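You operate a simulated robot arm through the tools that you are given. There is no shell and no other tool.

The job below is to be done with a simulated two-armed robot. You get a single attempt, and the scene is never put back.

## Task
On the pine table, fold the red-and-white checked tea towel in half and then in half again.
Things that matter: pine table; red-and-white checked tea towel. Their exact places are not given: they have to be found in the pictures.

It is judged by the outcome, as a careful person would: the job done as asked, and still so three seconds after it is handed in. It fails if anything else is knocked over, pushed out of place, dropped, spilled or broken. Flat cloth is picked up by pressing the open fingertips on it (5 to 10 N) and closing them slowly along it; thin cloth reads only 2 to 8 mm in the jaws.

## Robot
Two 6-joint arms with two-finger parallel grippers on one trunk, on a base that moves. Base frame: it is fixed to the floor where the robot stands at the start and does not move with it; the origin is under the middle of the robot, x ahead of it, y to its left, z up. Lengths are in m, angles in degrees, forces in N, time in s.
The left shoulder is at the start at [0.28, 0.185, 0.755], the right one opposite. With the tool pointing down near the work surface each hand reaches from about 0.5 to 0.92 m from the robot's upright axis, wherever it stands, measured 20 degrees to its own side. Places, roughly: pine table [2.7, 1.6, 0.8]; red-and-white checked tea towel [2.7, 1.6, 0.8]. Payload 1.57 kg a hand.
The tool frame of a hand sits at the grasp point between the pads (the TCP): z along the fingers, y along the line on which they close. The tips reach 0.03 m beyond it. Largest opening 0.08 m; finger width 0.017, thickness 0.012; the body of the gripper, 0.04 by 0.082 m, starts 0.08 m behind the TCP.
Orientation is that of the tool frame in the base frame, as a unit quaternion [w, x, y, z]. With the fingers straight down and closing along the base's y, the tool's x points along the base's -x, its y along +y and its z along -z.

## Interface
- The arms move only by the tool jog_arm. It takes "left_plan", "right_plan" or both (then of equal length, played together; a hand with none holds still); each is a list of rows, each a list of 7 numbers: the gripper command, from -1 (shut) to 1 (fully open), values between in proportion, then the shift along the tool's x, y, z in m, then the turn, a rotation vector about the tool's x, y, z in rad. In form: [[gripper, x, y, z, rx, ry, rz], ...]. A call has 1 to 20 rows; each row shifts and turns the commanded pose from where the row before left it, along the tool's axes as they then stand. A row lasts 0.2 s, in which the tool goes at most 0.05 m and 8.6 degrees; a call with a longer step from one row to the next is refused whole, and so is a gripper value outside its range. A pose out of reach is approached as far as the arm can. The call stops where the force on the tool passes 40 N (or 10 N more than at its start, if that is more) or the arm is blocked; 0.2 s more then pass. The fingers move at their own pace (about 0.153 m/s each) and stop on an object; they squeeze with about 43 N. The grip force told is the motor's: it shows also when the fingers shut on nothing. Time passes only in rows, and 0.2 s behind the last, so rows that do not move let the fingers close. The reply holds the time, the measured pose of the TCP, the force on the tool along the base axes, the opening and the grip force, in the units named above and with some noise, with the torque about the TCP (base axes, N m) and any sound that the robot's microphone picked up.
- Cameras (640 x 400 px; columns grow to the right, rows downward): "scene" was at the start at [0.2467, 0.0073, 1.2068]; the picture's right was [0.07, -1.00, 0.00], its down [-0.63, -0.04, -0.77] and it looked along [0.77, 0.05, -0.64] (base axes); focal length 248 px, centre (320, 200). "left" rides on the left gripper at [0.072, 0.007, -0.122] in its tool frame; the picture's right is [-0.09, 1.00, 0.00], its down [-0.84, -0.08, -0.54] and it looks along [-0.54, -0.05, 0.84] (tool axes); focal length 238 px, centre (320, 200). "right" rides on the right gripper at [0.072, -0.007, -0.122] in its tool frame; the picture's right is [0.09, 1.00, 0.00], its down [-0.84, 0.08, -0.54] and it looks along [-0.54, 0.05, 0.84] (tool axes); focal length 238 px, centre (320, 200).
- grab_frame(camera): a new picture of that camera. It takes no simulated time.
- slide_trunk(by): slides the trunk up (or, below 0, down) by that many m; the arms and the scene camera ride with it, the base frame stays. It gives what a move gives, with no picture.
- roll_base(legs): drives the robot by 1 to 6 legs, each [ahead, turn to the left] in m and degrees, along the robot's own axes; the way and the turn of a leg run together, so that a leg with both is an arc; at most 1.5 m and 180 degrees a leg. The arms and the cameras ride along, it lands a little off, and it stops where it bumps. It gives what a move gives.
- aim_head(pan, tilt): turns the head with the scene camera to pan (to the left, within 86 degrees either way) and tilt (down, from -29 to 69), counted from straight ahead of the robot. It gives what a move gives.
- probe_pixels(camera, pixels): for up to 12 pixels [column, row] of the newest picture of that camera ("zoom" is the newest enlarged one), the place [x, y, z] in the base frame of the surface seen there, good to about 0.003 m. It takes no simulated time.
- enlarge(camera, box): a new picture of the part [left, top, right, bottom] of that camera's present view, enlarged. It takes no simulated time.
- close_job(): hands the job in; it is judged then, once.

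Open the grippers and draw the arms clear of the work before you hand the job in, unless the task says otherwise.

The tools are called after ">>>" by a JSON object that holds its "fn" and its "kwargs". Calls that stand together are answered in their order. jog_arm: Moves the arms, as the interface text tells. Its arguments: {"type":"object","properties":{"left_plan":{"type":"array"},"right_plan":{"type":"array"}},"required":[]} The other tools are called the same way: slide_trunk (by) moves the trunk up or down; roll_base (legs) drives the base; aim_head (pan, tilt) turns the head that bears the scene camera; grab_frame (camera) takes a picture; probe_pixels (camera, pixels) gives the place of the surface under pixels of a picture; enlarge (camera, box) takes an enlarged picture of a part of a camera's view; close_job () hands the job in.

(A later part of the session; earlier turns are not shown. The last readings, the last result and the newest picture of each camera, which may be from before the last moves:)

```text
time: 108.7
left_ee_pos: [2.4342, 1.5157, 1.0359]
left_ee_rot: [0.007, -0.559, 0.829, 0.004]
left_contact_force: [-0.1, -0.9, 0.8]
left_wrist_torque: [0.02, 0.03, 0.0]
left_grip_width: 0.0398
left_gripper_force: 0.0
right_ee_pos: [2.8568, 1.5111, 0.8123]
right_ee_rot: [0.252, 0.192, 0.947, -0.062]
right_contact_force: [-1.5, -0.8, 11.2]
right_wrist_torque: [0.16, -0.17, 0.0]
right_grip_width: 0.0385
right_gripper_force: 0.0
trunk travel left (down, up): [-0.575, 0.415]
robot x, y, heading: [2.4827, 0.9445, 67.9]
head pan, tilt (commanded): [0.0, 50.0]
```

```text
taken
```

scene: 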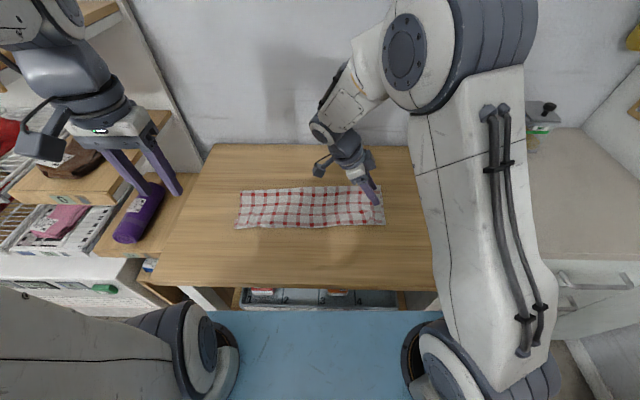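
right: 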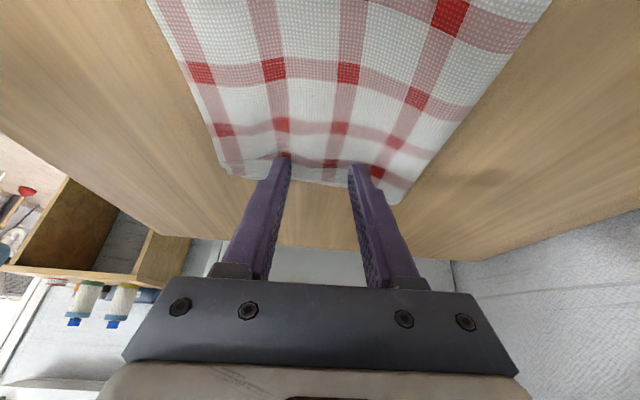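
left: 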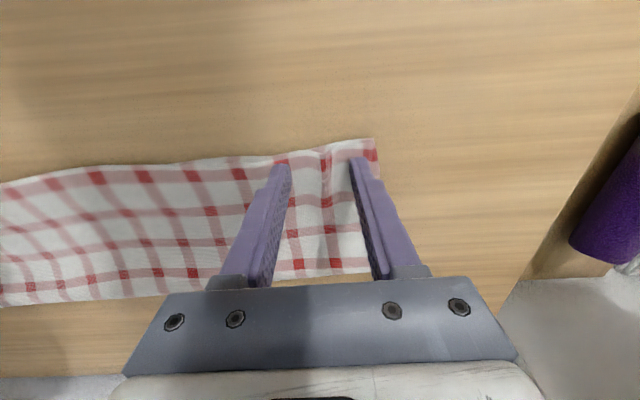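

Now 11 N and more balanced. I start closing slowly and watch how the layers gather.

>>> {"fn": "jog_arm", "kwargs": {"right_plan": [[0, 0, 0, 0, -0.01, 0, 0], [-0.08, 0, 0, 0, 0, 0, 0], [-0.16, 0, 0, 0, 0, 0, 0], [-0.24, 0, 0, 0, 0, 0, 0], [-0.32, 0, 0, 0, 0, 0, 0]]}}

>>> {"fn": "grab_frame", "kwargs": {"camera": "right"}}

```text
time: 109.9
left_ee_pos: [2.4332, 1.5166, 1.0344]
left_ee_rot: [0.008, -0.559, 0.829, 0.005]
left_contact_force: [-0.5, -0.3, 0.0]
left_wrist_torque: [-0.02, -0.06, -0.02]
left_grip_width: 0.0403
left_gripper_force: 0.0
right_ee_pos: [2.8574, 1.511, 0.8124]
right_ee_rot: [0.252, 0.191, 0.947, -0.056]
right_contact_force: [-0.1, -0.4, 1.1]
right_wrist_torque: [0.02, -0.02, 0.0]
right_grip_width: 0.0269
right_gripper_force: 0.0
trunk travel left (down, up): [-0.575, 0.415]
robot x, y, heading: [2.48, 0.9462, 67.9]
head pan, tilt (commanded): [0.0, 50.0]
```

```text
taken
```

right: 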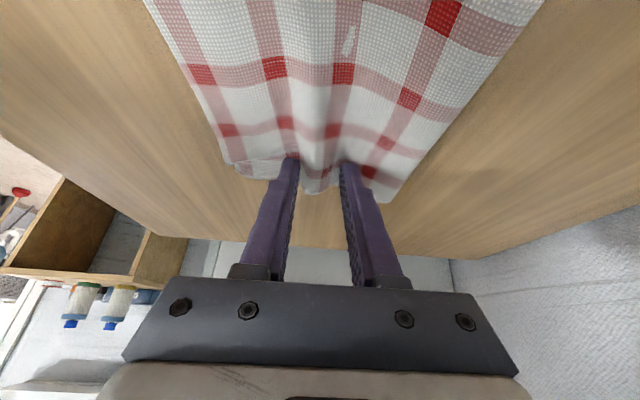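

A ridge forms between the fingertips (320,170) but the force fell to 1 N. I enlarge the view to see whether both layers are gathering.

>>> {"fn": "enlarge", "kwargs": {"camera": "right", "box": [220, 110, 420, 235]}}

>>> {"fn": "enlarge", "kwargs": {"camera": "scene", "box": [320, 170, 420, 233]}}

```text
3.20 times, centred on (320, 172) of right
```

zoom: 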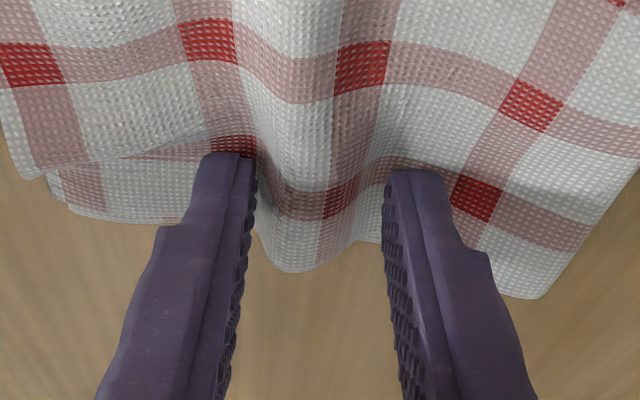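

```text
6.35 times, centred on (370, 202) of scene
```

zoom: 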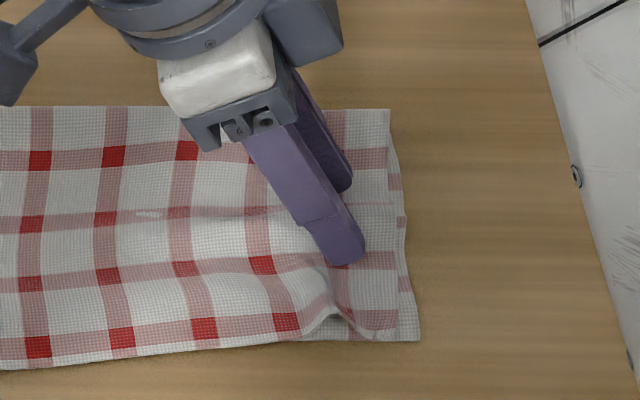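

The ridge seems to include the layer beneath (a bulge runs left under the top layer at scene zoom (150,213)). I press 0.5 mm more and keep closing.

>>> {"fn": "jog_arm", "kwargs": {"right_plan": [[-0.32, 0.0003, 0, 0.0006, 0, 0, 0], [-0.32, 0, 0, 0, 0, 0, 0], [-0.4, 0, 0, 0, 0, 0, 0], [-0.48, 0, 0, 0, 0, 0, 0], [-0.56, 0, 0, 0, 0, 0, 0], [-0.64, 0, 0, 0, 0, 0, 0]]}}

>>> {"fn": "enlarge", "kwargs": {"camera": "right", "box": [220, 110, 420, 235]}}

```text
time: 111.3
left_ee_pos: [2.4331, 1.5158, 1.0362]
left_ee_rot: [0.008, -0.559, 0.829, 0.004]
left_contact_force: [-0.2, -0.6, -0.4]
left_wrist_torque: [0.02, -0.05, 0.03]
left_grip_width: 0.04
left_gripper_force: 0.2
right_ee_pos: [2.8579, 1.5116, 0.8115]
right_ee_rot: [0.253, 0.19, 0.947, -0.054]
right_contact_force: [0.1, -0.2, 11.9]
right_wrist_torque: [0.01, -0.1, -0.01]
right_grip_width: 0.015
right_gripper_force: 0.7
trunk travel left (down, up): [-0.575, 0.415]
robot x, y, heading: [2.4847, 0.9421, 68.0]
head pan, tilt (commanded): [0.0, 50.0]
```

```text
3.20 times, centred on (320, 172) of right
```

zoom: 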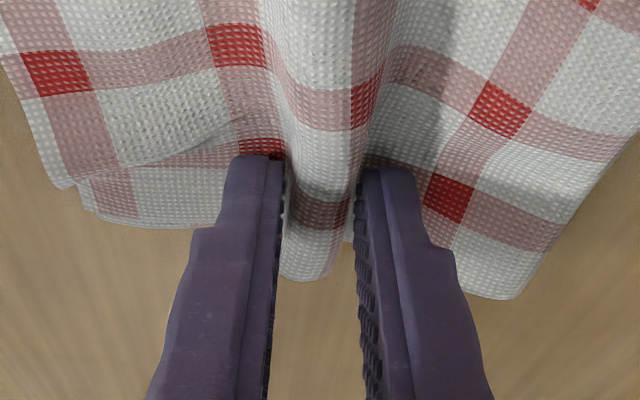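

A firm ridge is held between the pads at 12 N press. I close the rest of the way slowly.

>>> {"fn": "jog_arm", "kwargs": {"right_plan": [[-0.7, 0, 0, 0, 0, 0, 0], [-0.76, 0, 0, 0, 0, 0, 0], [-0.82, 0, 0, 0, 0, 0, 0], [-0.88, 0, 0, 0, 0, 0, 0], [-0.94, 0, 0, 0, 0, 0, 0], [-1, 0, 0, 0, 0, 0, 0], [-1, 0, 0, 0, 0, 0, 0]]}}

>>> {"fn": "enlarge", "kwargs": {"camera": "right", "box": [220, 110, 420, 235]}}

>>> {"fn": "enlarge", "kwargs": {"camera": "scene", "box": [300, 160, 420, 235]}}

```text
time: 112.9
left_ee_pos: [2.4337, 1.5158, 1.0355]
left_ee_rot: [0.007, -0.56, 0.829, 0.005]
left_contact_force: [0.4, 0.0, -0.5]
left_wrist_torque: [-0.01, 0.03, 0.03]
left_grip_width: 0.0401
left_gripper_force: 0.1
right_ee_pos: [2.8561, 1.5109, 0.8107]
right_ee_rot: [0.253, 0.191, 0.947, -0.055]
right_contact_force: [-0.6, 1.2, 16.1]
right_wrist_torque: [0.05, -0.13, 0.04]
right_grip_width: 0.0092
right_gripper_force: 28.2
trunk travel left (down, up): [-0.575, 0.415]
robot x, y, heading: [2.4827, 0.9456, 67.9]
head pan, tilt (commanded): [0.0, 50.0]
```

```text
3.20 times, centred on (320, 172) of right
```

zoom: 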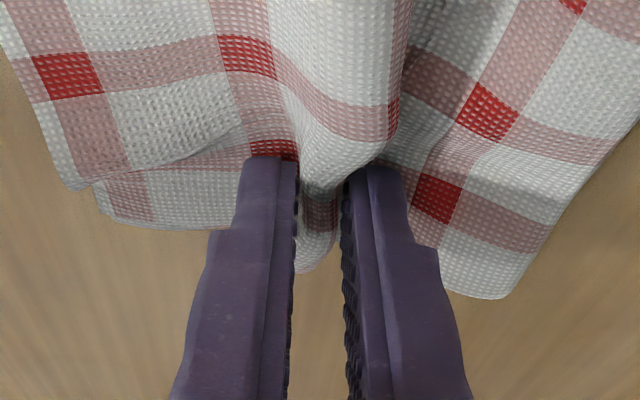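

```text
5.33 times, centred on (360, 198) of scene
```

zoom: 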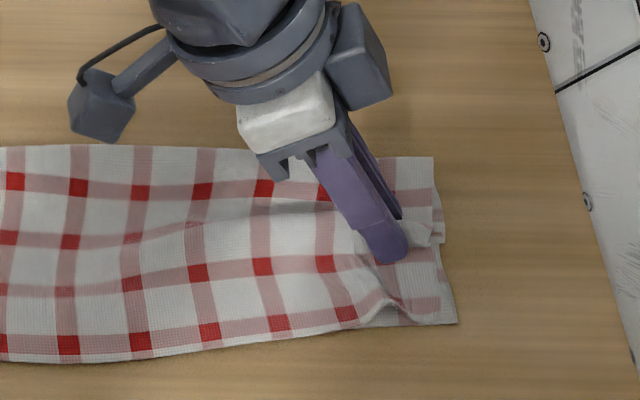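

The jaws hold 9.2 mm, so both layers are in the grip. I lift along the first part of an arc about the strip's midline and check that both layers come up together.

>>> {"fn": "jog_arm", "kwargs": {"right_plan": [[-1, -0.0089, -0.0006, -0.0204, 0, 0, 0], [-1, -0.0061, -0.0006, -0.0212, 0, 0, 0], [-1, -0.0058, -0.0006, -0.0215, 0, 0.0925, 0]]}}

>>> {"fn": "grab_frame", "kwargs": {"camera": "scene"}}

>>> {"fn": "enlarge", "kwargs": {"camera": "scene", "box": [220, 130, 420, 255]}}

>>> {"fn": "grab_frame", "kwargs": {"camera": "right"}}

```text
time: 113.7
left_ee_pos: [2.4338, 1.5167, 1.0346]
left_ee_rot: [0.007, -0.559, 0.829, 0.005]
left_contact_force: [-0.2, 0.0, 0.2]
left_wrist_torque: [-0.03, 0.0, -0.03]
left_grip_width: 0.0398
left_gripper_force: 0.0
right_ee_pos: [2.8431, 1.5171, 0.8758]
right_ee_rot: [0.208, 0.192, 0.958, -0.046]
right_contact_force: [-0.3, -0.2, 0.1]
right_wrist_torque: [-0.03, -0.02, -0.01]
right_grip_width: 0.0086
right_gripper_force: 27.8
trunk travel left (down, up): [-0.575, 0.415]
robot x, y, heading: [2.4807, 0.9398, 67.6]
head pan, tilt (commanded): [0.0, 50.0]
```

```text
taken
```

scene: 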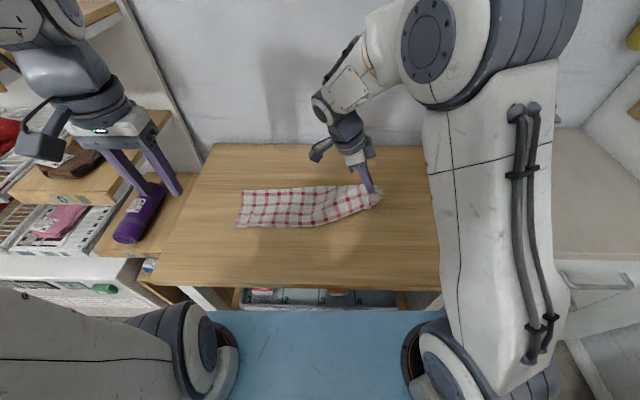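

```text
3.20 times, centred on (320, 192) of scene
```

zoom: 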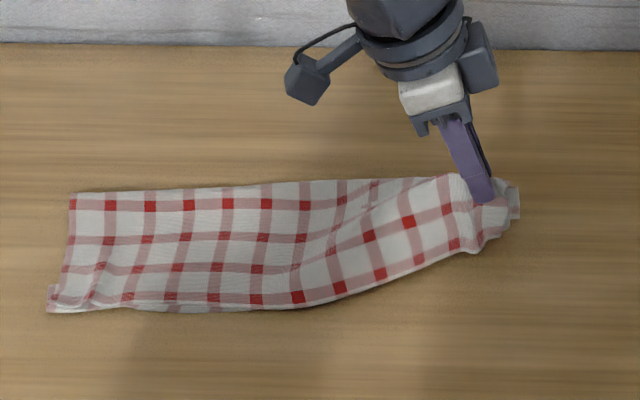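

```text
taken
```

right: 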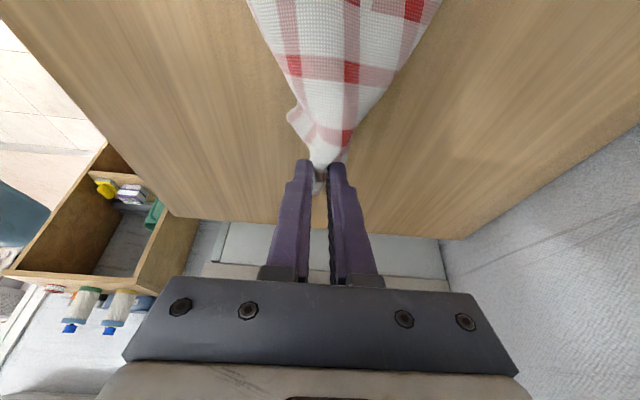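

Both layers came up together, the end gathered to a point with the corners drooping. I continue the arc up to above the midline, rotating the fingers as I go.

>>> {"fn": "jog_arm", "kwargs": {"right_plan": [[-1, -0.001, -0.0006, -0.0217, 0, 0.0925, 0], [-1, 0.0038, -0.0006, -0.0207, 0, 0.0908, 0], [-1, 0.008, -0.0006, -0.0187, 0, 0.0925, 0], [-1, 0.0116, -0.0006, -0.0159, 0, 0.0925, 0], [-1, 0.0149, -0.0006, -0.0124, 0, 0.0925, 0], [-1, 0.0173, -0.0006, -0.0083, 0, 0.0908, 0]]}}

>>> {"fn": "enlarge", "kwargs": {"camera": "scene", "box": [220, 110, 420, 235]}}

>>> {"fn": "grab_frame", "kwargs": {"camera": "right"}}

>>> {"fn": "grab_frame", "kwargs": {"camera": "left"}}

```text
time: 115.1
left_ee_pos: [2.4337, 1.516, 1.0342]
left_ee_rot: [0.007, -0.559, 0.829, 0.004]
left_contact_force: [-0.3, 0.2, -0.2]
left_wrist_torque: [-0.01, -0.02, 0.0]
left_grip_width: 0.04
left_gripper_force: 0.0
right_ee_pos: [2.7704, 1.5449, 0.9659]
right_ee_rot: [-0.061, 0.198, 0.978, 0.007]
right_contact_force: [0.1, -0.3, 0.1]
right_wrist_torque: [0.0, 0.02, 0.0]
right_grip_width: 0.0088
right_gripper_force: 28.2
trunk travel left (down, up): [-0.575, 0.415]
robot x, y, heading: [2.4885, 0.9401, 67.6]
head pan, tilt (commanded): [0.0, 50.0]
```

```text
3.20 times, centred on (320, 172) of scene
```

zoom: 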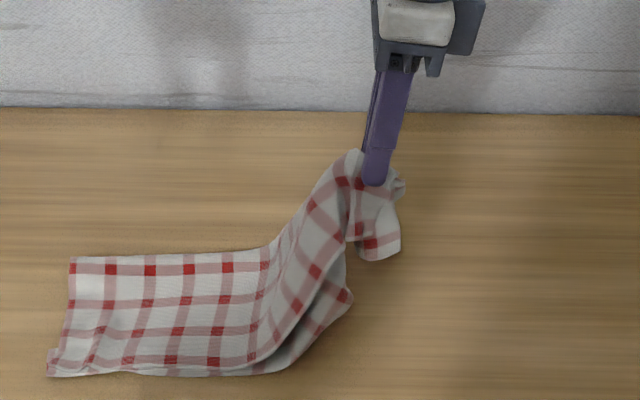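

```text
taken
```

right: 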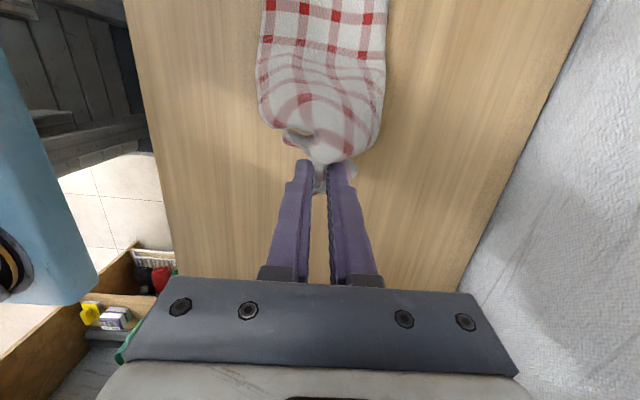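

```text
taken
```

left: 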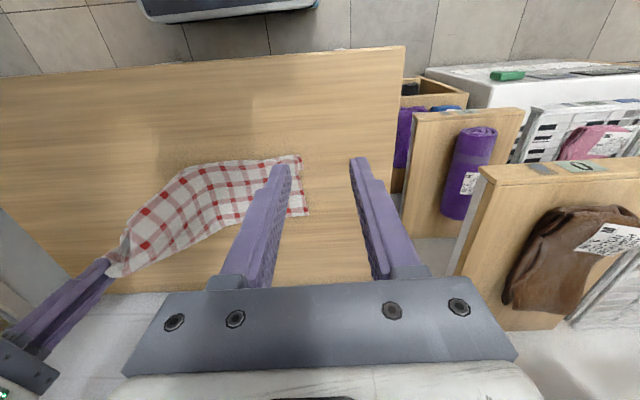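

The right half is up, with the two layers opening slightly at the near free side. I continue over the midline toward the left end.

>>> {"fn": "jog_arm", "kwargs": {"right_plan": [[-1, 0.0183, -0.0006, -0.0041, 0, 0.0925, 0], [-1, 0.0187, -0.0006, 0.0007, 0, 0.0925, 0], [-1, 0.018, -0.0006, 0.0053, 0, 0.0925, 0], [-1, 0.0166, -0.0006, 0.0096, 0, 0.0925, 0], [-1, 0.0141, -0.0006, 0.0133, 0, 0.0908, 0], [-1, 0.0108, -0.0006, 0.0168, 0, 0.0925, 0]]}}

>>> {"fn": "enlarge", "kwargs": {"camera": "scene", "box": [200, 110, 400, 235]}}

>>> {"fn": "grab_frame", "kwargs": {"camera": "right"}}

>>> {"fn": "grab_frame", "kwargs": {"camera": "left"}}

```text
time: 116.5
left_ee_pos: [2.4338, 1.5163, 1.0352]
left_ee_rot: [0.008, -0.56, 0.829, 0.005]
left_contact_force: [0.5, -0.2, 1.2]
left_wrist_torque: [0.01, 0.02, 0.01]
left_grip_width: 0.04
left_gripper_force: 0.0
right_ee_pos: [2.6664, 1.5837, 0.9598]
right_ee_rot: [-0.324, 0.188, 0.925, 0.062]
right_contact_force: [0.0, -0.7, -0.4]
right_wrist_torque: [0.01, -0.04, 0.0]
right_grip_width: 0.0091
right_gripper_force: 27.4
trunk travel left (down, up): [-0.575, 0.415]
robot x, y, heading: [2.4849, 0.9442, 67.9]
head pan, tilt (commanded): [0.0, 50.0]
```

```text
3.20 times, centred on (300, 172) of scene
```

zoom: 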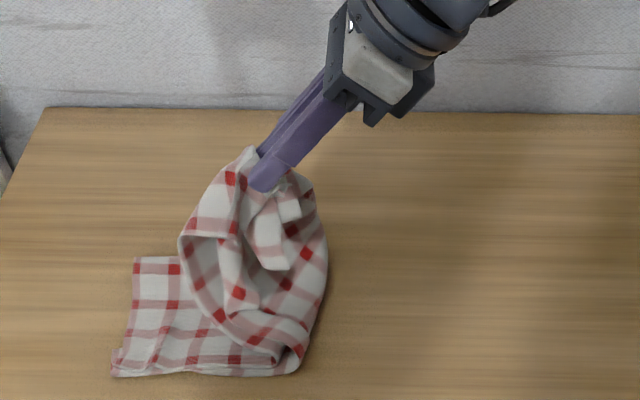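

```text
taken
```

right: 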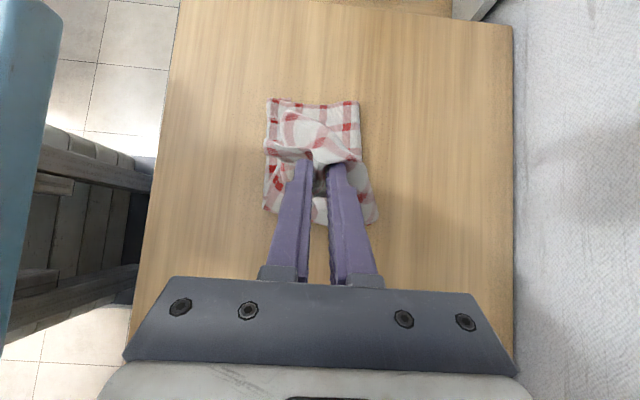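

```text
taken
```

left: 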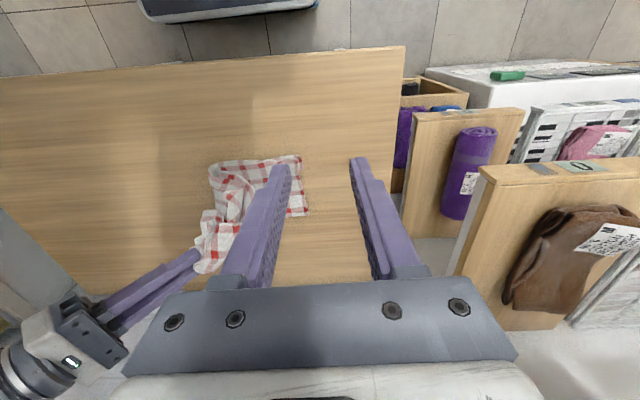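

The single-hand flip is opening a pocket on the free side, so it won't fold cleanly. I reverse the arc to lay the right half back down flat.

>>> {"fn": "jog_arm", "kwargs": {"right_plan": [[-1, 0, 0, 0, 0, -0.0925, 0], [-1, -0.0108, 0.0006, -0.0168, 0, -0.0908, 0], [-1, -0.0141, 0.0006, -0.0133, 0, -0.0925, 0], [-1, -0.0166, 0.0006, -0.0096, 0, -0.0925, 0], [-1, -0.018, 0.0006, -0.0053, 0, -0.0925, 0], [-1, -0.0187, 0.0006, -0.0007, 0, -0.0925, 0], [-1, -0.0183, 0.0006, 0.0041, 0, -0.0908, 0], [-1, -0.0173, 0.0006, 0.0083, 0, -0.0925, 0], [-1, -0.0149, 0.0006, 0.0124, 0, -0.0925, 0], [-1, -0.0116, 0.0006, 0.0159, 0, -0.0925, 0], [-1, -0.008, 0.0006, 0.0187, 0, -0.0908, 0], [-1, -0.0038, 0.0006, 0.0207, 0, -0.0925, 0], [-1, 0.001, 0.0006, 0.0217, 0, -0.0925, 0]]}}

>>> {"fn": "enlarge", "kwargs": {"camera": "scene", "box": [220, 130, 420, 255]}}

>>> {"fn": "grab_frame", "kwargs": {"camera": "right"}}

```text
time: 119.3
left_ee_pos: [2.4335, 1.5164, 1.0348]
left_ee_rot: [0.007, -0.56, 0.829, 0.005]
left_contact_force: [-0.1, -0.8, -0.1]
left_wrist_torque: [0.02, 0.0, 0.03]
left_grip_width: 0.0402
left_gripper_force: 0.0
right_ee_pos: [2.8452, 1.5145, 0.878]
right_ee_rot: [0.253, 0.191, 0.947, -0.055]
right_contact_force: [0.1, 0.2, 0.7]
right_wrist_torque: [0.01, 0.03, -0.03]
right_grip_width: 0.0089
right_gripper_force: 27.9
trunk travel left (down, up): [-0.575, 0.415]
robot x, y, heading: [2.4835, 0.9444, 67.9]
head pan, tilt (commanded): [0.0, 50.0]
```

```text
3.20 times, centred on (320, 192) of scene
```

zoom: 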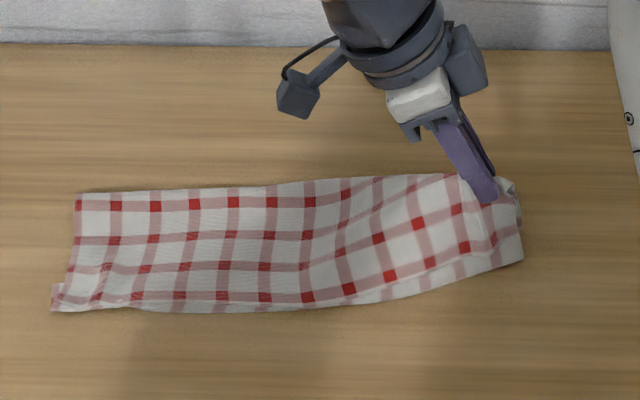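

```text
taken
```

right: 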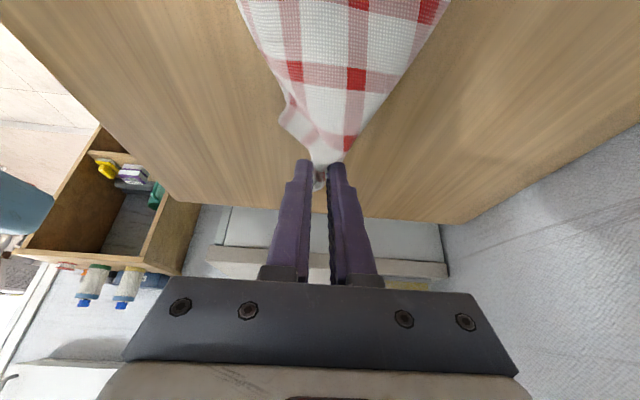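

The strip is laid back nearly as before. I lower the last 6 cm with a slight pull to the right to straighten it.

>>> {"fn": "jog_arm", "kwargs": {"right_plan": [[-1, 0.0045, 0.0006, 0.0223, 0, 0, 0], [-1, 0.0048, 0.0006, 0.022, 0, 0, 0], [-1, 0.0075, 0.0006, 0.0195, 0, 0, 0], [-1, 0, 0, 0, 0, 0, 0]]}}

>>> {"fn": "enlarge", "kwargs": {"camera": "scene", "box": [220, 130, 420, 255]}}

>>> {"fn": "enlarge", "kwargs": {"camera": "right", "box": [200, 80, 440, 230]}}

```text
time: 120.3
left_ee_pos: [2.4337, 1.5157, 1.0351]
left_ee_rot: [0.007, -0.559, 0.829, 0.005]
left_contact_force: [-0.1, 0.0, 0.5]
left_wrist_torque: [0.02, -0.01, 0.02]
left_grip_width: 0.0399
left_gripper_force: 0.0
right_ee_pos: [2.8594, 1.5104, 0.8127]
right_ee_rot: [0.252, 0.191, 0.947, -0.055]
right_contact_force: [-0.8, 0.3, 4.3]
right_wrist_torque: [-0.01, -0.02, -0.04]
right_grip_width: 0.009
right_gripper_force: 27.1
trunk travel left (down, up): [-0.575, 0.415]
robot x, y, heading: [2.4826, 0.9425, 67.8]
head pan, tilt (commanded): [0.0, 50.0]
```

```text
3.20 times, centred on (320, 192) of scene
```

zoom: 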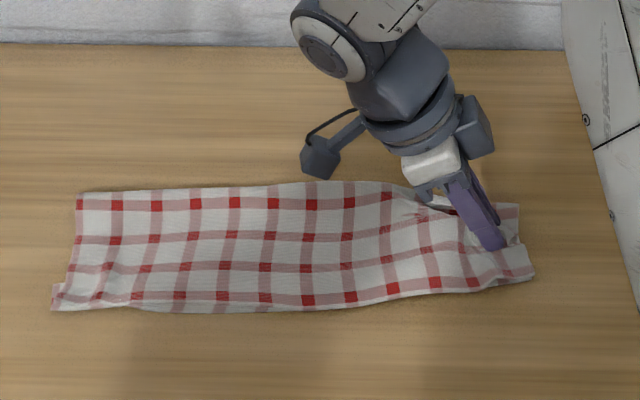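

```text
2.67 times, centred on (320, 155) of right
```

zoom: 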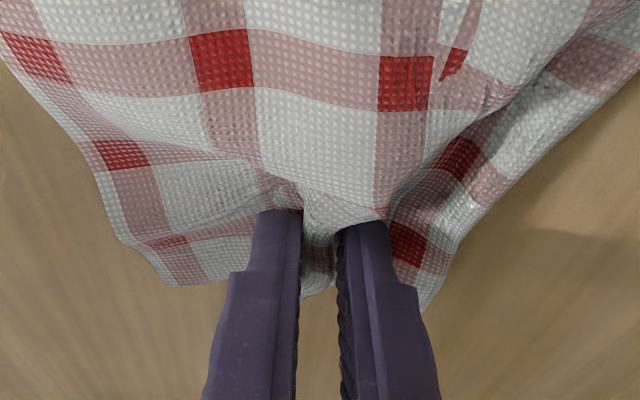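

The end is back on the table (4 N). I press slightly and open slowly to spread the gathered layers.

>>> {"fn": "jog_arm", "kwargs": {"right_plan": [[-1, 0.0003, 0, 0.0005, 0, 0, 0], [-0.9, 0, 0, 0, 0, 0, 0], [-0.8, 0, 0, 0, 0, 0, 0], [-0.7, 0, 0, 0, 0, 0, 0], [-0.6, 0, 0, 0, 0, 0, 0], [-0.5, 0, 0, 0, 0, 0, 0], [-0.4, 0, 0, 0, 0, 0, 0], [-0.3, 0, 0, 0, 0, 0, 0], [-0.2, 0, 0, 0, 0, 0, 0], [-0.1, 0, 0, 0, 0, 0, 0], [0, 0, 0, 0, 0, 0, 0], [0.1, 0, 0, 0, 0, 0, 0], [0.2, 0, 0, 0, 0, 0, 0]]}}

>>> {"fn": "enlarge", "kwargs": {"camera": "right", "box": [200, 80, 440, 230]}}

```text
time: 123.1
left_ee_pos: [2.4343, 1.5159, 1.0353]
left_ee_rot: [0.008, -0.559, 0.829, 0.005]
left_contact_force: [-0.3, -0.2, -0.9]
left_wrist_torque: [0.04, 0.0, -0.03]
left_grip_width: 0.0399
left_gripper_force: 0.0
right_ee_pos: [2.8602, 1.5112, 0.8133]
right_ee_rot: [0.253, 0.19, 0.947, -0.054]
right_contact_force: [1.0, 2.0, 10.3]
right_wrist_torque: [-0.18, -0.01, 0.01]
right_grip_width: 0.0452
right_gripper_force: 0.0
trunk travel left (down, up): [-0.575, 0.415]
robot x, y, heading: [2.4808, 0.9448, 67.8]
head pan, tilt (commanded): [0.0, 50.0]
```

```text
2.67 times, centred on (320, 155) of right
```

zoom: 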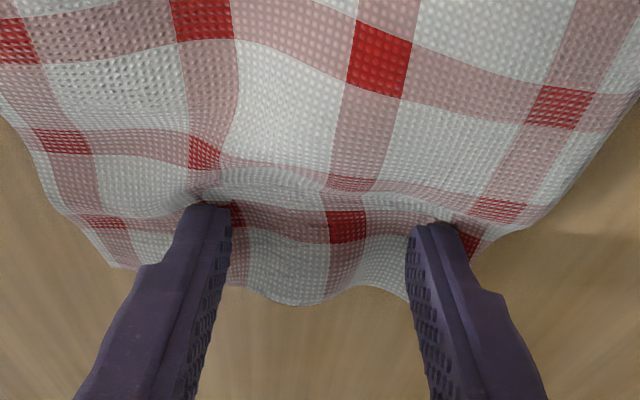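

The end spread out again. I lift the right hand clear, level it, and yaw it back to the standard orientation, then look at the strip.

>>> {"fn": "jog_arm", "kwargs": {"right_plan": [[0.2, -0.005, 0, -0.0087, 0, 0, 0], [0.2, -0.0125, 0, -0.0217, 0, 0, 0], [0, -0.015, 0, -0.026, 0, 0, 0], [0, -0.015, 0, -0.026, 0, 0, 0], [0, -0.015, 0, -0.026, -0.03, 0, 0], [0, 0, 0, 0, 0, 0.1309, 0], [0, 0, 0, 0, 0, 0.1309, 0], [0, 0, 0, 0, 0, 0.1309, 0], [0, 0, 0, 0, 0, 0.1309, 0]]}}

>>> {"fn": "jog_arm", "kwargs": {"right_plan": [[0, -0.03, 0, 0, 0, 0, -0.1428], [0, 0, 0, 0, 0, 0, -0.1428], [0, 0, 0, 0, 0, 0, -0.1428], [0, 0, 0, 0, 0, 0, -0.1428], [0, 0, 0, 0, 0, 0, -0.1428], [0, 0, 0, 0, 0, 0, -0.1428], [0, 0, 0, 0, 0, 0, -0.1428], [0, 0, 0, 0, 0, 0, -0.1428], [0, 0, 0, 0, 0, 0, -0.1428], [0, 0, 0, 0, 0, 0, -0.1428], [0, 0, 0, 0, 0, 0, -0.1428]]}}

>>> {"fn": "grab_frame", "kwargs": {"camera": "scene"}}

>>> {"fn": "enlarge", "kwargs": {"camera": "scene", "box": [220, 130, 420, 255]}}

```text
time: 125.1
left_ee_pos: [2.4334, 1.5164, 1.0362]
left_ee_rot: [0.007, -0.559, 0.829, 0.005]
left_contact_force: [-0.1, 0.3, -0.3]
left_wrist_torque: [-0.02, 0.0, 0.0]
left_grip_width: 0.0399
left_gripper_force: 0.1
right_ee_pos: [2.861, 1.5121, 0.9386]
right_ee_rot: [0.001, 0.19, 0.982, 0.01]
right_contact_force: [-0.5, 0.1, 0.1]
right_wrist_torque: [0.02, -0.02, 0.03]
right_grip_width: 0.0402
right_gripper_force: 0.0
trunk travel left (down, up): [-0.575, 0.415]
robot x, y, heading: [2.4826, 0.9447, 67.6]
head pan, tilt (commanded): [0.0, 50.0]
```

```text
time: 127.5
left_ee_pos: [2.4341, 1.5161, 1.0351]
left_ee_rot: [0.007, -0.559, 0.829, 0.004]
left_contact_force: [-0.1, -0.1, 0.1]
left_wrist_torque: [0.01, -0.02, 0.01]
left_grip_width: 0.0398
left_gripper_force: 0.1
right_ee_pos: [2.8897, 1.5003, 0.9384]
right_ee_rot: [0.007, -0.561, 0.828, 0.005]
right_contact_force: [1.0, 1.4, 0.1]
right_wrist_torque: [0.02, -0.02, -0.02]
right_grip_width: 0.0402
right_gripper_force: 0.1
trunk travel left (down, up): [-0.575, 0.415]
robot x, y, heading: [2.4825, 0.9427, 67.8]
head pan, tilt (commanded): [0.0, 50.0]
```

```text
taken
```

scene: 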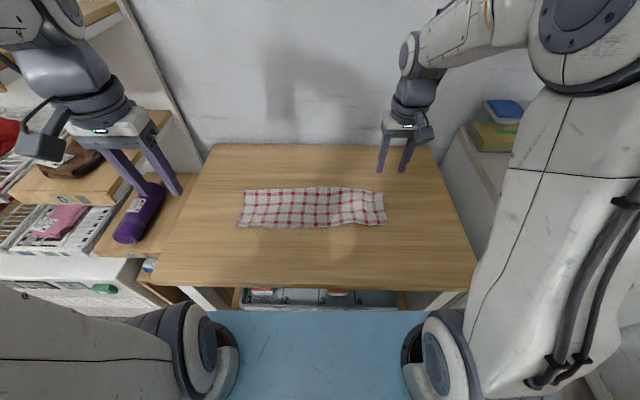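

```text
3.20 times, centred on (320, 192) of scene
```

zoom: 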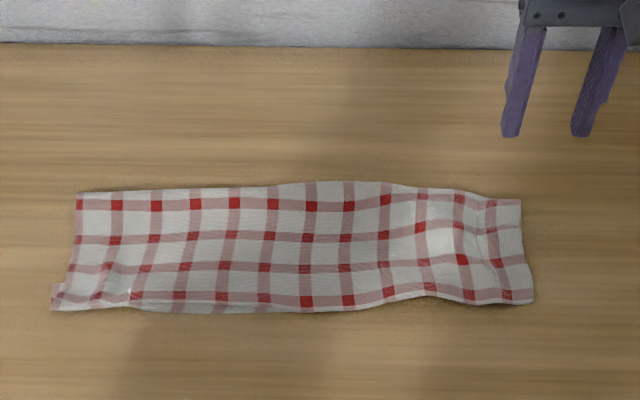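

The strip is flat again with only small ripples. I probe its outline to locate the midline for a two-handed pick-up there.

>>> {"fn": "probe_pixels", "kwargs": {"camera": "zoom", "pixels": [[54, 307], [165, 308], [300, 308], [400, 296], [530, 300], [80, 196], [190, 193], [300, 187], [400, 190], [518, 204], [300, 250], [300, 215]]}}

>>> {"fn": "probe_pixels", "kwargs": {"camera": "scene", "pixels": [[313, 224], [313, 218], [313, 210], [313, 202], [313, 194], [313, 190], [290, 226], [290, 192], [335, 222], [335, 190]]}}

```text
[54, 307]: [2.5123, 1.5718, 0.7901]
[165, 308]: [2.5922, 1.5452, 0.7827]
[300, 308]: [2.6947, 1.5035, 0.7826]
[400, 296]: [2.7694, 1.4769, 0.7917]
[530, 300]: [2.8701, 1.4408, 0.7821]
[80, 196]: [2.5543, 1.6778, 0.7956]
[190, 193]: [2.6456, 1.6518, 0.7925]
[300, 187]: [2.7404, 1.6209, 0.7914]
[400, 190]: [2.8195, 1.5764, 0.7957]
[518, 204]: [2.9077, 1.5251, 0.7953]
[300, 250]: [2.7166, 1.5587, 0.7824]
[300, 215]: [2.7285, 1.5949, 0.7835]
```

```text
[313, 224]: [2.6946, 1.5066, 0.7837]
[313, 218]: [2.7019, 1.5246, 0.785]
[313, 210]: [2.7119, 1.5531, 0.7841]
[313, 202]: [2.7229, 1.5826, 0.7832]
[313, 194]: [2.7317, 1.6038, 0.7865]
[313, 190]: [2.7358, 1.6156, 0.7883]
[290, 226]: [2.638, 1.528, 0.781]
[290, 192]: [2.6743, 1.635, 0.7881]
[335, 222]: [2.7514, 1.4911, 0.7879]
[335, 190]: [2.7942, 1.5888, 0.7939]
```

Midline runs from (2.691,1.504) to (2.740,1.624), aligned with the hands. I plan to pinch both layers at two points on the midline: right hand at the far side (tilted 15° away), left hand at the near side (tilted toward me). First the right hand moves over its point.

>>> {"fn": "jog_arm", "kwargs": {"right_plan": [[0, -0.0087, 0.0372, 0, 0, 0, 0], [0, -0.0087, 0.0372, 0, 0, 0, 0], [0, -0.0087, 0.0372, 0, 0, 0, 0], [0, -0.0087, 0.0372, 0, 0, 0, 0], [0, -0.0087, 0.0372, 0, 0, 0, 0], [0, 0, 0, 0, 0, 0.14, 0], [0, 0, 0, 0, 0, 0.14, 0], [0, -0.008, 0, 0.03, 0, 0, 0], [0, -0.008, 0, 0.03, 0, 0, 0], [0, -0.008, 0, 0.03, 0, 0, 0], [0, 0, 0, 0, 0, 0, 0]]}}

>>> {"fn": "grab_frame", "kwargs": {"camera": "scene"}}

>>> {"fn": "grab_frame", "kwargs": {"camera": "right"}}

```text
time: 129.9
left_ee_pos: [2.4343, 1.5157, 1.0352]
left_ee_rot: [0.007, -0.559, 0.829, 0.005]
left_contact_force: [0.5, 0.2, -0.2]
left_wrist_torque: [0.02, 0.01, 0.0]
left_grip_width: 0.04
left_gripper_force: 0.1
right_ee_pos: [2.7324, 1.612, 0.8439]
right_ee_rot: [-0.109, -0.554, 0.822, -0.073]
right_contact_force: [-0.3, -0.2, 0.4]
right_wrist_torque: [-0.02, -0.02, -0.01]
right_grip_width: 0.0399
right_gripper_force: 0.1
trunk travel left (down, up): [-0.575, 0.415]
robot x, y, heading: [2.483, 0.9447, 67.8]
head pan, tilt (commanded): [0.0, 50.0]
```

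```text
taken
```

scene: 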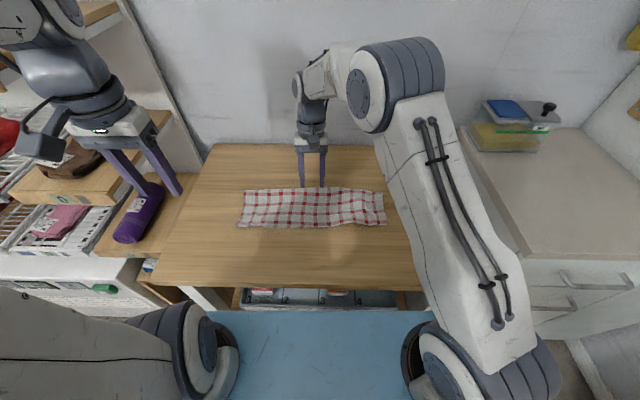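

```text
taken
```

right: 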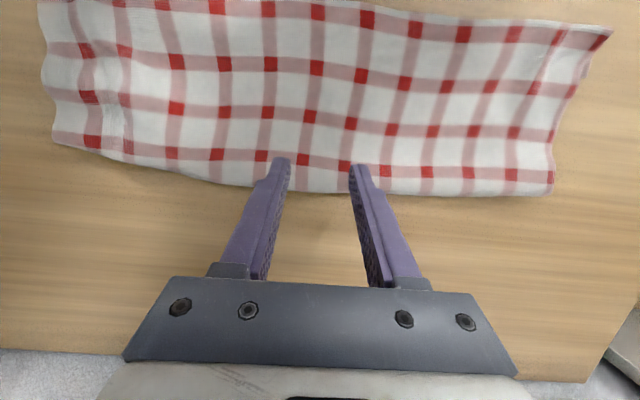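

The right hand sits over the far midline point. Before bringing the left hand in, I probe the right arm's surfaces to check the free space near the centre.

>>> {"fn": "probe_pixels", "kwargs": {"camera": "scene", "pixels": [[352, 85], [362, 120], [385, 160], [400, 220], [415, 280], [430, 320], [320, 70], [300, 90], [340, 70], [312, 130], [380, 60], [370, 140]]}}

```text
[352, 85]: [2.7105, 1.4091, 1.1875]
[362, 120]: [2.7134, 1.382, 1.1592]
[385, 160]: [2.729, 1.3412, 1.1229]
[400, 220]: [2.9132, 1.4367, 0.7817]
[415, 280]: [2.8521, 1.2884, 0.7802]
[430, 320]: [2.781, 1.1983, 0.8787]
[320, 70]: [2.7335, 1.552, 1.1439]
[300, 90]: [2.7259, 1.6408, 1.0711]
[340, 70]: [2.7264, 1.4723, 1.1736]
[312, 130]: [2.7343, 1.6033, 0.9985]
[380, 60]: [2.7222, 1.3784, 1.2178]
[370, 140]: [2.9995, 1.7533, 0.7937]
```

Space for a second hand beside the right elbow (lat −0.04 m) is too tight. A fold ridge held at its centre should stay fairly straight, so I'll pinch the midline centrally with the right hand alone; I move it there, upright.

>>> {"fn": "jog_arm", "kwargs": {"right_plan": [[0, 0.0078, 0, -0.029, 0, 0, 0], [0.2, 0, 0, 0, 0, -0.13, 0], [0.2, 0, 0, 0, 0, -0.13, 0], [0.2, 0.026, -0.001, 0, 0, 0, 0], [0.2, 0.026, -0.001, 0, 0, 0, 0], [0.2, 0, 0, 0.02, 0, 0, 0], [0.2, 0, 0, 0.015, 0, 0, 0], [0.2, 0, 0, 0, 0, 0, 0]]}}

>>> {"fn": "grab_frame", "kwargs": {"camera": "right"}}

```text
time: 131.7
left_ee_pos: [2.433, 1.5168, 1.0356]
left_ee_rot: [0.007, -0.559, 0.829, 0.004]
left_contact_force: [0.8, -0.2, 0.1]
left_wrist_torque: [0.01, -0.02, -0.02]
left_grip_width: 0.0401
left_gripper_force: 0.1
right_ee_pos: [2.7148, 1.5628, 0.8393]
right_ee_rot: [-0.001, -0.559, 0.829, -0.001]
right_contact_force: [-0.5, 0.1, 0.3]
right_wrist_torque: [0.04, -0.03, -0.01]
right_grip_width: 0.0481
right_gripper_force: 0.1
trunk travel left (down, up): [-0.575, 0.415]
robot x, y, heading: [2.4857, 0.9497, 67.9]
head pan, tilt (commanded): [0.0, 50.0]
```

```text
taken
```

right: 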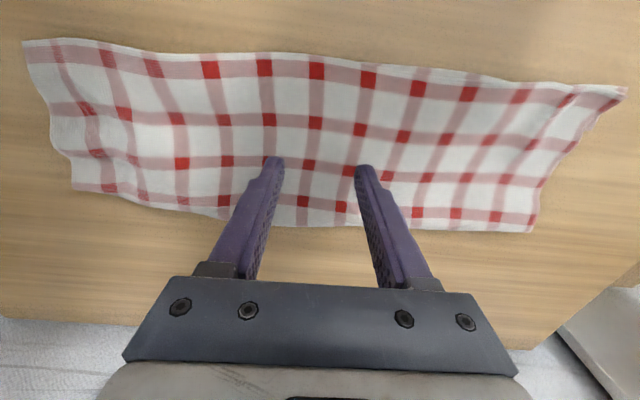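

The hand is centred over the midline (opening 48 mm; I widen to 60 mm for a taller ridge). I descend to near contact.

>>> {"fn": "jog_arm", "kwargs": {"right_plan": [[0.5, 0, 0, 0.01, 0, 0, 0], [0.5, 0, 0, 0.008, 0, 0, 0], [0.5, 0, 0, 0.004, 0, 0, 0], [0.5, 0, 0, 0, 0, 0, 0]]}}

>>> {"fn": "jog_arm", "kwargs": {"right_plan": [[0.5, 0, 0, 0.0015, 0, 0, 0], [0.5, 0, 0, 0.001, 0, 0, 0], [0.5, 0, 0, 0, 0, 0, 0]]}}

```text
time: 132.7
left_ee_pos: [2.4342, 1.5164, 1.035]
left_ee_rot: [0.007, -0.559, 0.829, 0.004]
left_contact_force: [0.4, -0.2, 0.8]
left_wrist_torque: [-0.01, -0.03, 0.0]
left_grip_width: 0.0402
left_gripper_force: 0.0
right_ee_pos: [2.7159, 1.5631, 0.8167]
right_ee_rot: [0.0, -0.559, 0.829, 0.0]
right_contact_force: [-0.3, -0.2, -0.7]
right_wrist_torque: [0.0, -0.03, 0.02]
right_grip_width: 0.0601
right_gripper_force: 0.1
trunk travel left (down, up): [-0.575, 0.415]
robot x, y, heading: [2.4819, 0.9462, 67.8]
head pan, tilt (commanded): [0.0, 50.0]
```

```text
time: 133.5
left_ee_pos: [2.4332, 1.5151, 1.0358]
left_ee_rot: [0.007, -0.559, 0.829, 0.005]
left_contact_force: [0.3, 0.5, -0.5]
left_wrist_torque: [-0.04, -0.01, -0.01]
left_grip_width: 0.0403
left_gripper_force: 0.0
right_ee_pos: [2.7148, 1.5604, 0.8137]
right_ee_rot: [-0.001, -0.559, 0.829, -0.001]
right_contact_force: [-0.1, -0.1, 0.0]
right_wrist_torque: [0.0, -0.02, -0.05]
right_grip_width: 0.0598
right_gripper_force: 0.0
trunk travel left (down, up): [-0.575, 0.415]
robot x, y, heading: [2.4804, 0.9446, 67.9]
head pan, tilt (commanded): [0.0, 50.0]
```

No contact yet at TCP 0.814. I keep going down 1 mm at a time.

>>> {"fn": "jog_arm", "kwargs": {"right_plan": [[0.5, 0, 0, 0.001, 0, 0, 0], [0.5, 0, 0, 0, 0, 0, 0]]}}

>>> {"fn": "jog_arm", "kwargs": {"right_plan": [[0.5, 0, 0, 0.0007, 0, 0, 0], [0.5, 0, 0, 0, 0, 0, 0]]}}

```text
time: 134.1
left_ee_pos: [2.4336, 1.516, 1.0365]
left_ee_rot: [0.008, -0.559, 0.829, 0.004]
left_contact_force: [0.1, -0.5, -0.1]
left_wrist_torque: [0.04, -0.02, 0.03]
left_grip_width: 0.0401
left_gripper_force: 0.0
right_ee_pos: [2.7149, 1.5611, 0.8134]
right_ee_rot: [-0.002, -0.56, 0.829, -0.001]
right_contact_force: [0.5, 0.7, -0.2]
right_wrist_torque: [0.01, 0.01, 0.0]
right_grip_width: 0.0601
right_gripper_force: 0.0
trunk travel left (down, up): [-0.575, 0.415]
robot x, y, heading: [2.4806, 0.9436, 67.8]
head pan, tilt (commanded): [0.0, 50.0]
```

```text
time: 134.7
left_ee_pos: [2.4337, 1.5163, 1.0354]
left_ee_rot: [0.007, -0.559, 0.829, 0.006]
left_contact_force: [-0.1, -0.2, 0.2]
left_wrist_torque: [-0.03, 0.02, -0.01]
left_grip_width: 0.04
left_gripper_force: 0.2
right_ee_pos: [2.7158, 1.5608, 0.8131]
right_ee_rot: [-0.001, -0.559, 0.829, 0.0]
right_contact_force: [0.9, -0.3, 0.0]
right_wrist_torque: [0.03, 0.01, 0.02]
right_grip_width: 0.06
right_gripper_force: 0.0
trunk travel left (down, up): [-0.575, 0.415]
robot x, y, heading: [2.48, 0.9398, 68.0]
head pan, tilt (commanded): [0.0, 50.0]
```

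Still free at about 0.812–0.813. I descend another 1.5 mm in small steps.

>>> {"fn": "jog_arm", "kwargs": {"right_plan": [[0.5, 0, 0, 0.0007, 0, 0, 0], [0.5, 0, 0, 0, 0, 0, 0]]}}

>>> {"fn": "jog_arm", "kwargs": {"right_plan": [[0.5, 0, 0, 0.0006, 0, 0, 0], [0.5, 0, 0, 0, 0, 0, 0]]}}

```text
time: 135.3
left_ee_pos: [2.4335, 1.5153, 1.0359]
left_ee_rot: [0.007, -0.56, 0.829, 0.005]
left_contact_force: [0.4, 0.8, 0.3]
left_wrist_torque: [-0.02, -0.01, 0.0]
left_grip_width: 0.0399
left_gripper_force: 0.1
right_ee_pos: [2.7147, 1.5619, 0.8111]
right_ee_rot: [0.0, -0.559, 0.829, 0.0]
right_contact_force: [0.2, -0.6, 0.2]
right_wrist_torque: [-0.02, -0.02, -0.04]
right_grip_width: 0.0599
right_gripper_force: 0.0
trunk travel left (down, up): [-0.575, 0.415]
robot x, y, heading: [2.4822, 0.9403, 67.7]
head pan, tilt (commanded): [0.0, 50.0]
```

```text
time: 135.9
left_ee_pos: [2.4342, 1.5163, 1.0347]
left_ee_rot: [0.007, -0.56, 0.829, 0.005]
left_contact_force: [-0.5, 0.2, 0.8]
left_wrist_torque: [0.0, 0.03, -0.01]
left_grip_width: 0.0402
left_gripper_force: 0.1
right_ee_pos: [2.7131, 1.5613, 0.8109]
right_ee_rot: [-0.001, -0.559, 0.829, 0.0]
right_contact_force: [0.4, 0.2, 1.2]
right_wrist_torque: [0.02, -0.01, 0.01]
right_grip_width: 0.06
right_gripper_force: 0.1
trunk travel left (down, up): [-0.575, 0.415]
robot x, y, heading: [2.479, 0.9443, 67.9]
head pan, tilt (commanded): [0.0, 50.0]
```

Light contact starts (1.2 N at 0.811). I press about 1 mm more to reach ~10 N.

>>> {"fn": "jog_arm", "kwargs": {"right_plan": [[0.5, 0, 0, 0.0006, 0, 0, 0], [0.5, 0, 0, 0, 0, 0, 0]]}}

>>> {"fn": "jog_arm", "kwargs": {"right_plan": [[0.5, 0, 0, 0.0005, 0, 0, 0], [0.5, 0, 0, 0, 0, 0, 0], [0.5, 0, 0, 0, 0, 0, 0]]}}

```text
time: 136.5
left_ee_pos: [2.4339, 1.5158, 1.0361]
left_ee_rot: [0.007, -0.559, 0.829, 0.004]
left_contact_force: [0.3, -0.9, -0.3]
left_wrist_torque: [0.02, -0.02, -0.03]
left_grip_width: 0.0397
left_gripper_force: 0.1
right_ee_pos: [2.7143, 1.5614, 0.8116]
right_ee_rot: [-0.001, -0.558, 0.83, -0.001]
right_contact_force: [0.8, 0.2, 4.0]
right_wrist_torque: [-0.02, 0.0, -0.03]
right_grip_width: 0.0598
right_gripper_force: 0.0
trunk travel left (down, up): [-0.575, 0.415]
robot x, y, heading: [2.4802, 0.9437, 67.6]
head pan, tilt (commanded): [0.0, 50.0]
```

```text
time: 137.3
left_ee_pos: [2.4344, 1.5151, 1.0354]
left_ee_rot: [0.008, -0.56, 0.829, 0.005]
left_contact_force: [-0.2, 0.1, 0.1]
left_wrist_torque: [0.0, 0.03, 0.01]
left_grip_width: 0.04
left_gripper_force: 0.0
right_ee_pos: [2.7142, 1.561, 0.8126]
right_ee_rot: [-0.001, -0.559, 0.829, 0.0]
right_contact_force: [2.5, -2.0, 10.5]
right_wrist_torque: [-0.05, -0.05, -0.05]
right_grip_width: 0.06
right_gripper_force: 0.1
trunk travel left (down, up): [-0.575, 0.415]
robot x, y, heading: [2.4806, 0.9463, 67.7]
head pan, tilt (commanded): [0.0, 50.0]
```

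Pressing at 10.5 N evenly. I close slowly in stages and watch the ridge form.

>>> {"fn": "jog_arm", "kwargs": {"right_plan": [[0.42, 0, 0, 0, 0, 0, 0], [0.34, 0, 0, 0, 0, 0, 0], [0.26, 0, 0, 0, 0, 0, 0], [0.18, 0, 0, 0, 0, 0, 0], [0.1, 0, 0, 0, 0, 0, 0]]}}

>>> {"fn": "enlarge", "kwargs": {"camera": "right", "box": [160, 50, 480, 250]}}

```text
time: 138.5
left_ee_pos: [2.4334, 1.5155, 1.0348]
left_ee_rot: [0.007, -0.558, 0.83, 0.005]
left_contact_force: [0.4, -0.2, -0.7]
left_wrist_torque: [-0.02, -0.01, -0.01]
left_grip_width: 0.0401
left_gripper_force: 0.1
right_ee_pos: [2.7135, 1.5618, 0.8121]
right_ee_rot: [-0.001, -0.559, 0.829, -0.001]
right_contact_force: [-0.2, 0.4, 12.3]
right_wrist_torque: [0.01, -0.01, -0.04]
right_grip_width: 0.0412
right_gripper_force: 0.0
trunk travel left (down, up): [-0.575, 0.415]
robot x, y, heading: [2.4786, 0.9441, 67.5]
head pan, tilt (commanded): [0.0, 50.0]
```

```text
2.00 times, centred on (320, 150) of right
```

zoom: 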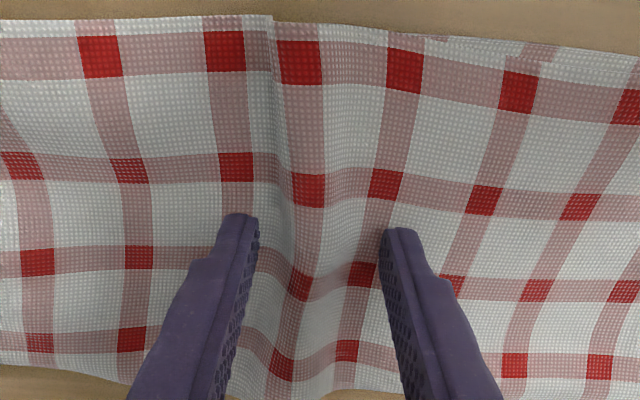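

A ridge is rising along the full width of the strip (zoom column ~300, rows 20–390) – just what I wanted. I continue closing slowly.

>>> {"fn": "jog_arm", "kwargs": {"right_plan": [[0.02, 0, 0, 0, 0, 0, 0], [-0.06, 0, 0, 0, 0, 0, 0], [-0.14, 0, 0, 0, 0, 0, 0], [-0.22, 0, 0, 0, 0, 0, 0], [-0.3, 0, 0, 0, 0, 0, 0], [-0.38, 0, 0, 0, 0, 0, 0]]}}

>>> {"fn": "enlarge", "kwargs": {"camera": "right", "box": [160, 50, 480, 250]}}

```text
time: 139.9
left_ee_pos: [2.434, 1.5148, 1.0354]
left_ee_rot: [0.008, -0.559, 0.829, 0.005]
left_contact_force: [0.5, -0.5, 0.2]
left_wrist_torque: [0.0, -0.02, -0.02]
left_grip_width: 0.0401
left_gripper_force: 0.1
right_ee_pos: [2.7142, 1.561, 0.8126]
right_ee_rot: [-0.001, -0.559, 0.829, -0.001]
right_contact_force: [0.6, 0.1, 14.6]
right_wrist_torque: [-0.01, -0.02, -0.03]
right_grip_width: 0.0219
right_gripper_force: 0.0
trunk travel left (down, up): [-0.575, 0.415]
robot x, y, heading: [2.4814, 0.9426, 67.7]
head pan, tilt (commanded): [0.0, 50.0]
```

```text
2.00 times, centred on (320, 150) of right
```

zoom: 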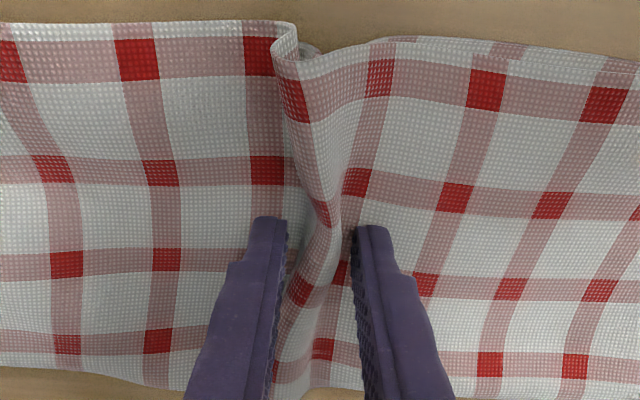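

A tall clean ridge now spans the strip. I close fully onto it.

>>> {"fn": "jog_arm", "kwargs": {"right_plan": [[-0.46, 0, 0, 0, 0, 0, 0], [-0.54, 0, 0, 0, 0, 0, 0], [-0.62, 0, 0, 0, 0, 0, 0], [-0.7, 0, 0, 0, 0, 0, 0], [-0.78, 0, 0, 0, 0, 0, 0], [-0.86, 0, 0, 0, 0, 0, 0], [-0.94, 0, 0, 0, 0, 0, 0], [-1, 0, 0, 0, 0, 0, 0], [-1, 0, 0, 0, 0, 0, 0]]}}

>>> {"fn": "enlarge", "kwargs": {"camera": "right", "box": [160, 50, 480, 250]}}

>>> {"fn": "enlarge", "kwargs": {"camera": "scene", "box": [220, 130, 420, 255]}}

```text
time: 141.9
left_ee_pos: [2.4341, 1.5162, 1.0349]
left_ee_rot: [0.007, -0.559, 0.829, 0.005]
left_contact_force: [-0.7, 0.1, 0.3]
left_wrist_torque: [0.0, 0.0, -0.01]
left_grip_width: 0.04
left_gripper_force: 0.0
right_ee_pos: [2.7137, 1.5608, 0.8131]
right_ee_rot: [0.0, -0.559, 0.829, -0.001]
right_contact_force: [1.7, -0.4, 15.7]
right_wrist_torque: [-0.05, -0.04, 0.01]
right_grip_width: 0.0039
right_gripper_force: 24.6
trunk travel left (down, up): [-0.575, 0.415]
robot x, y, heading: [2.4805, 0.9448, 67.8]
head pan, tilt (commanded): [0.0, 50.0]
```

```text
2.00 times, centred on (320, 150) of right
```

zoom: 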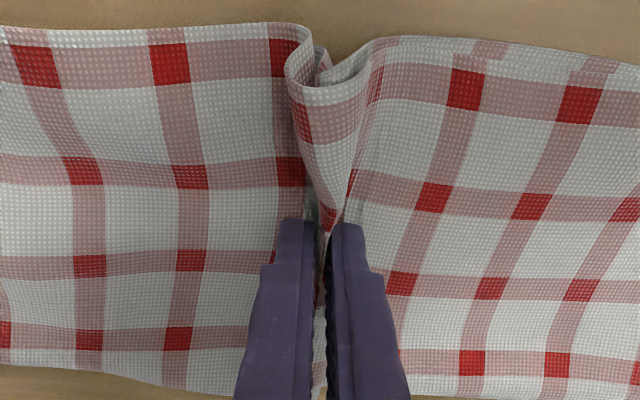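

```text
3.20 times, centred on (320, 192) of scene
```

zoom: 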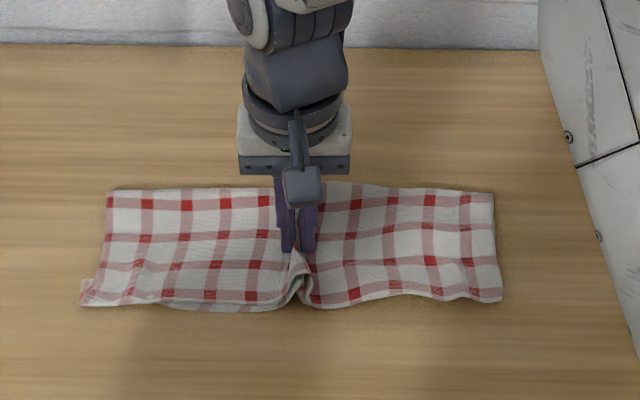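

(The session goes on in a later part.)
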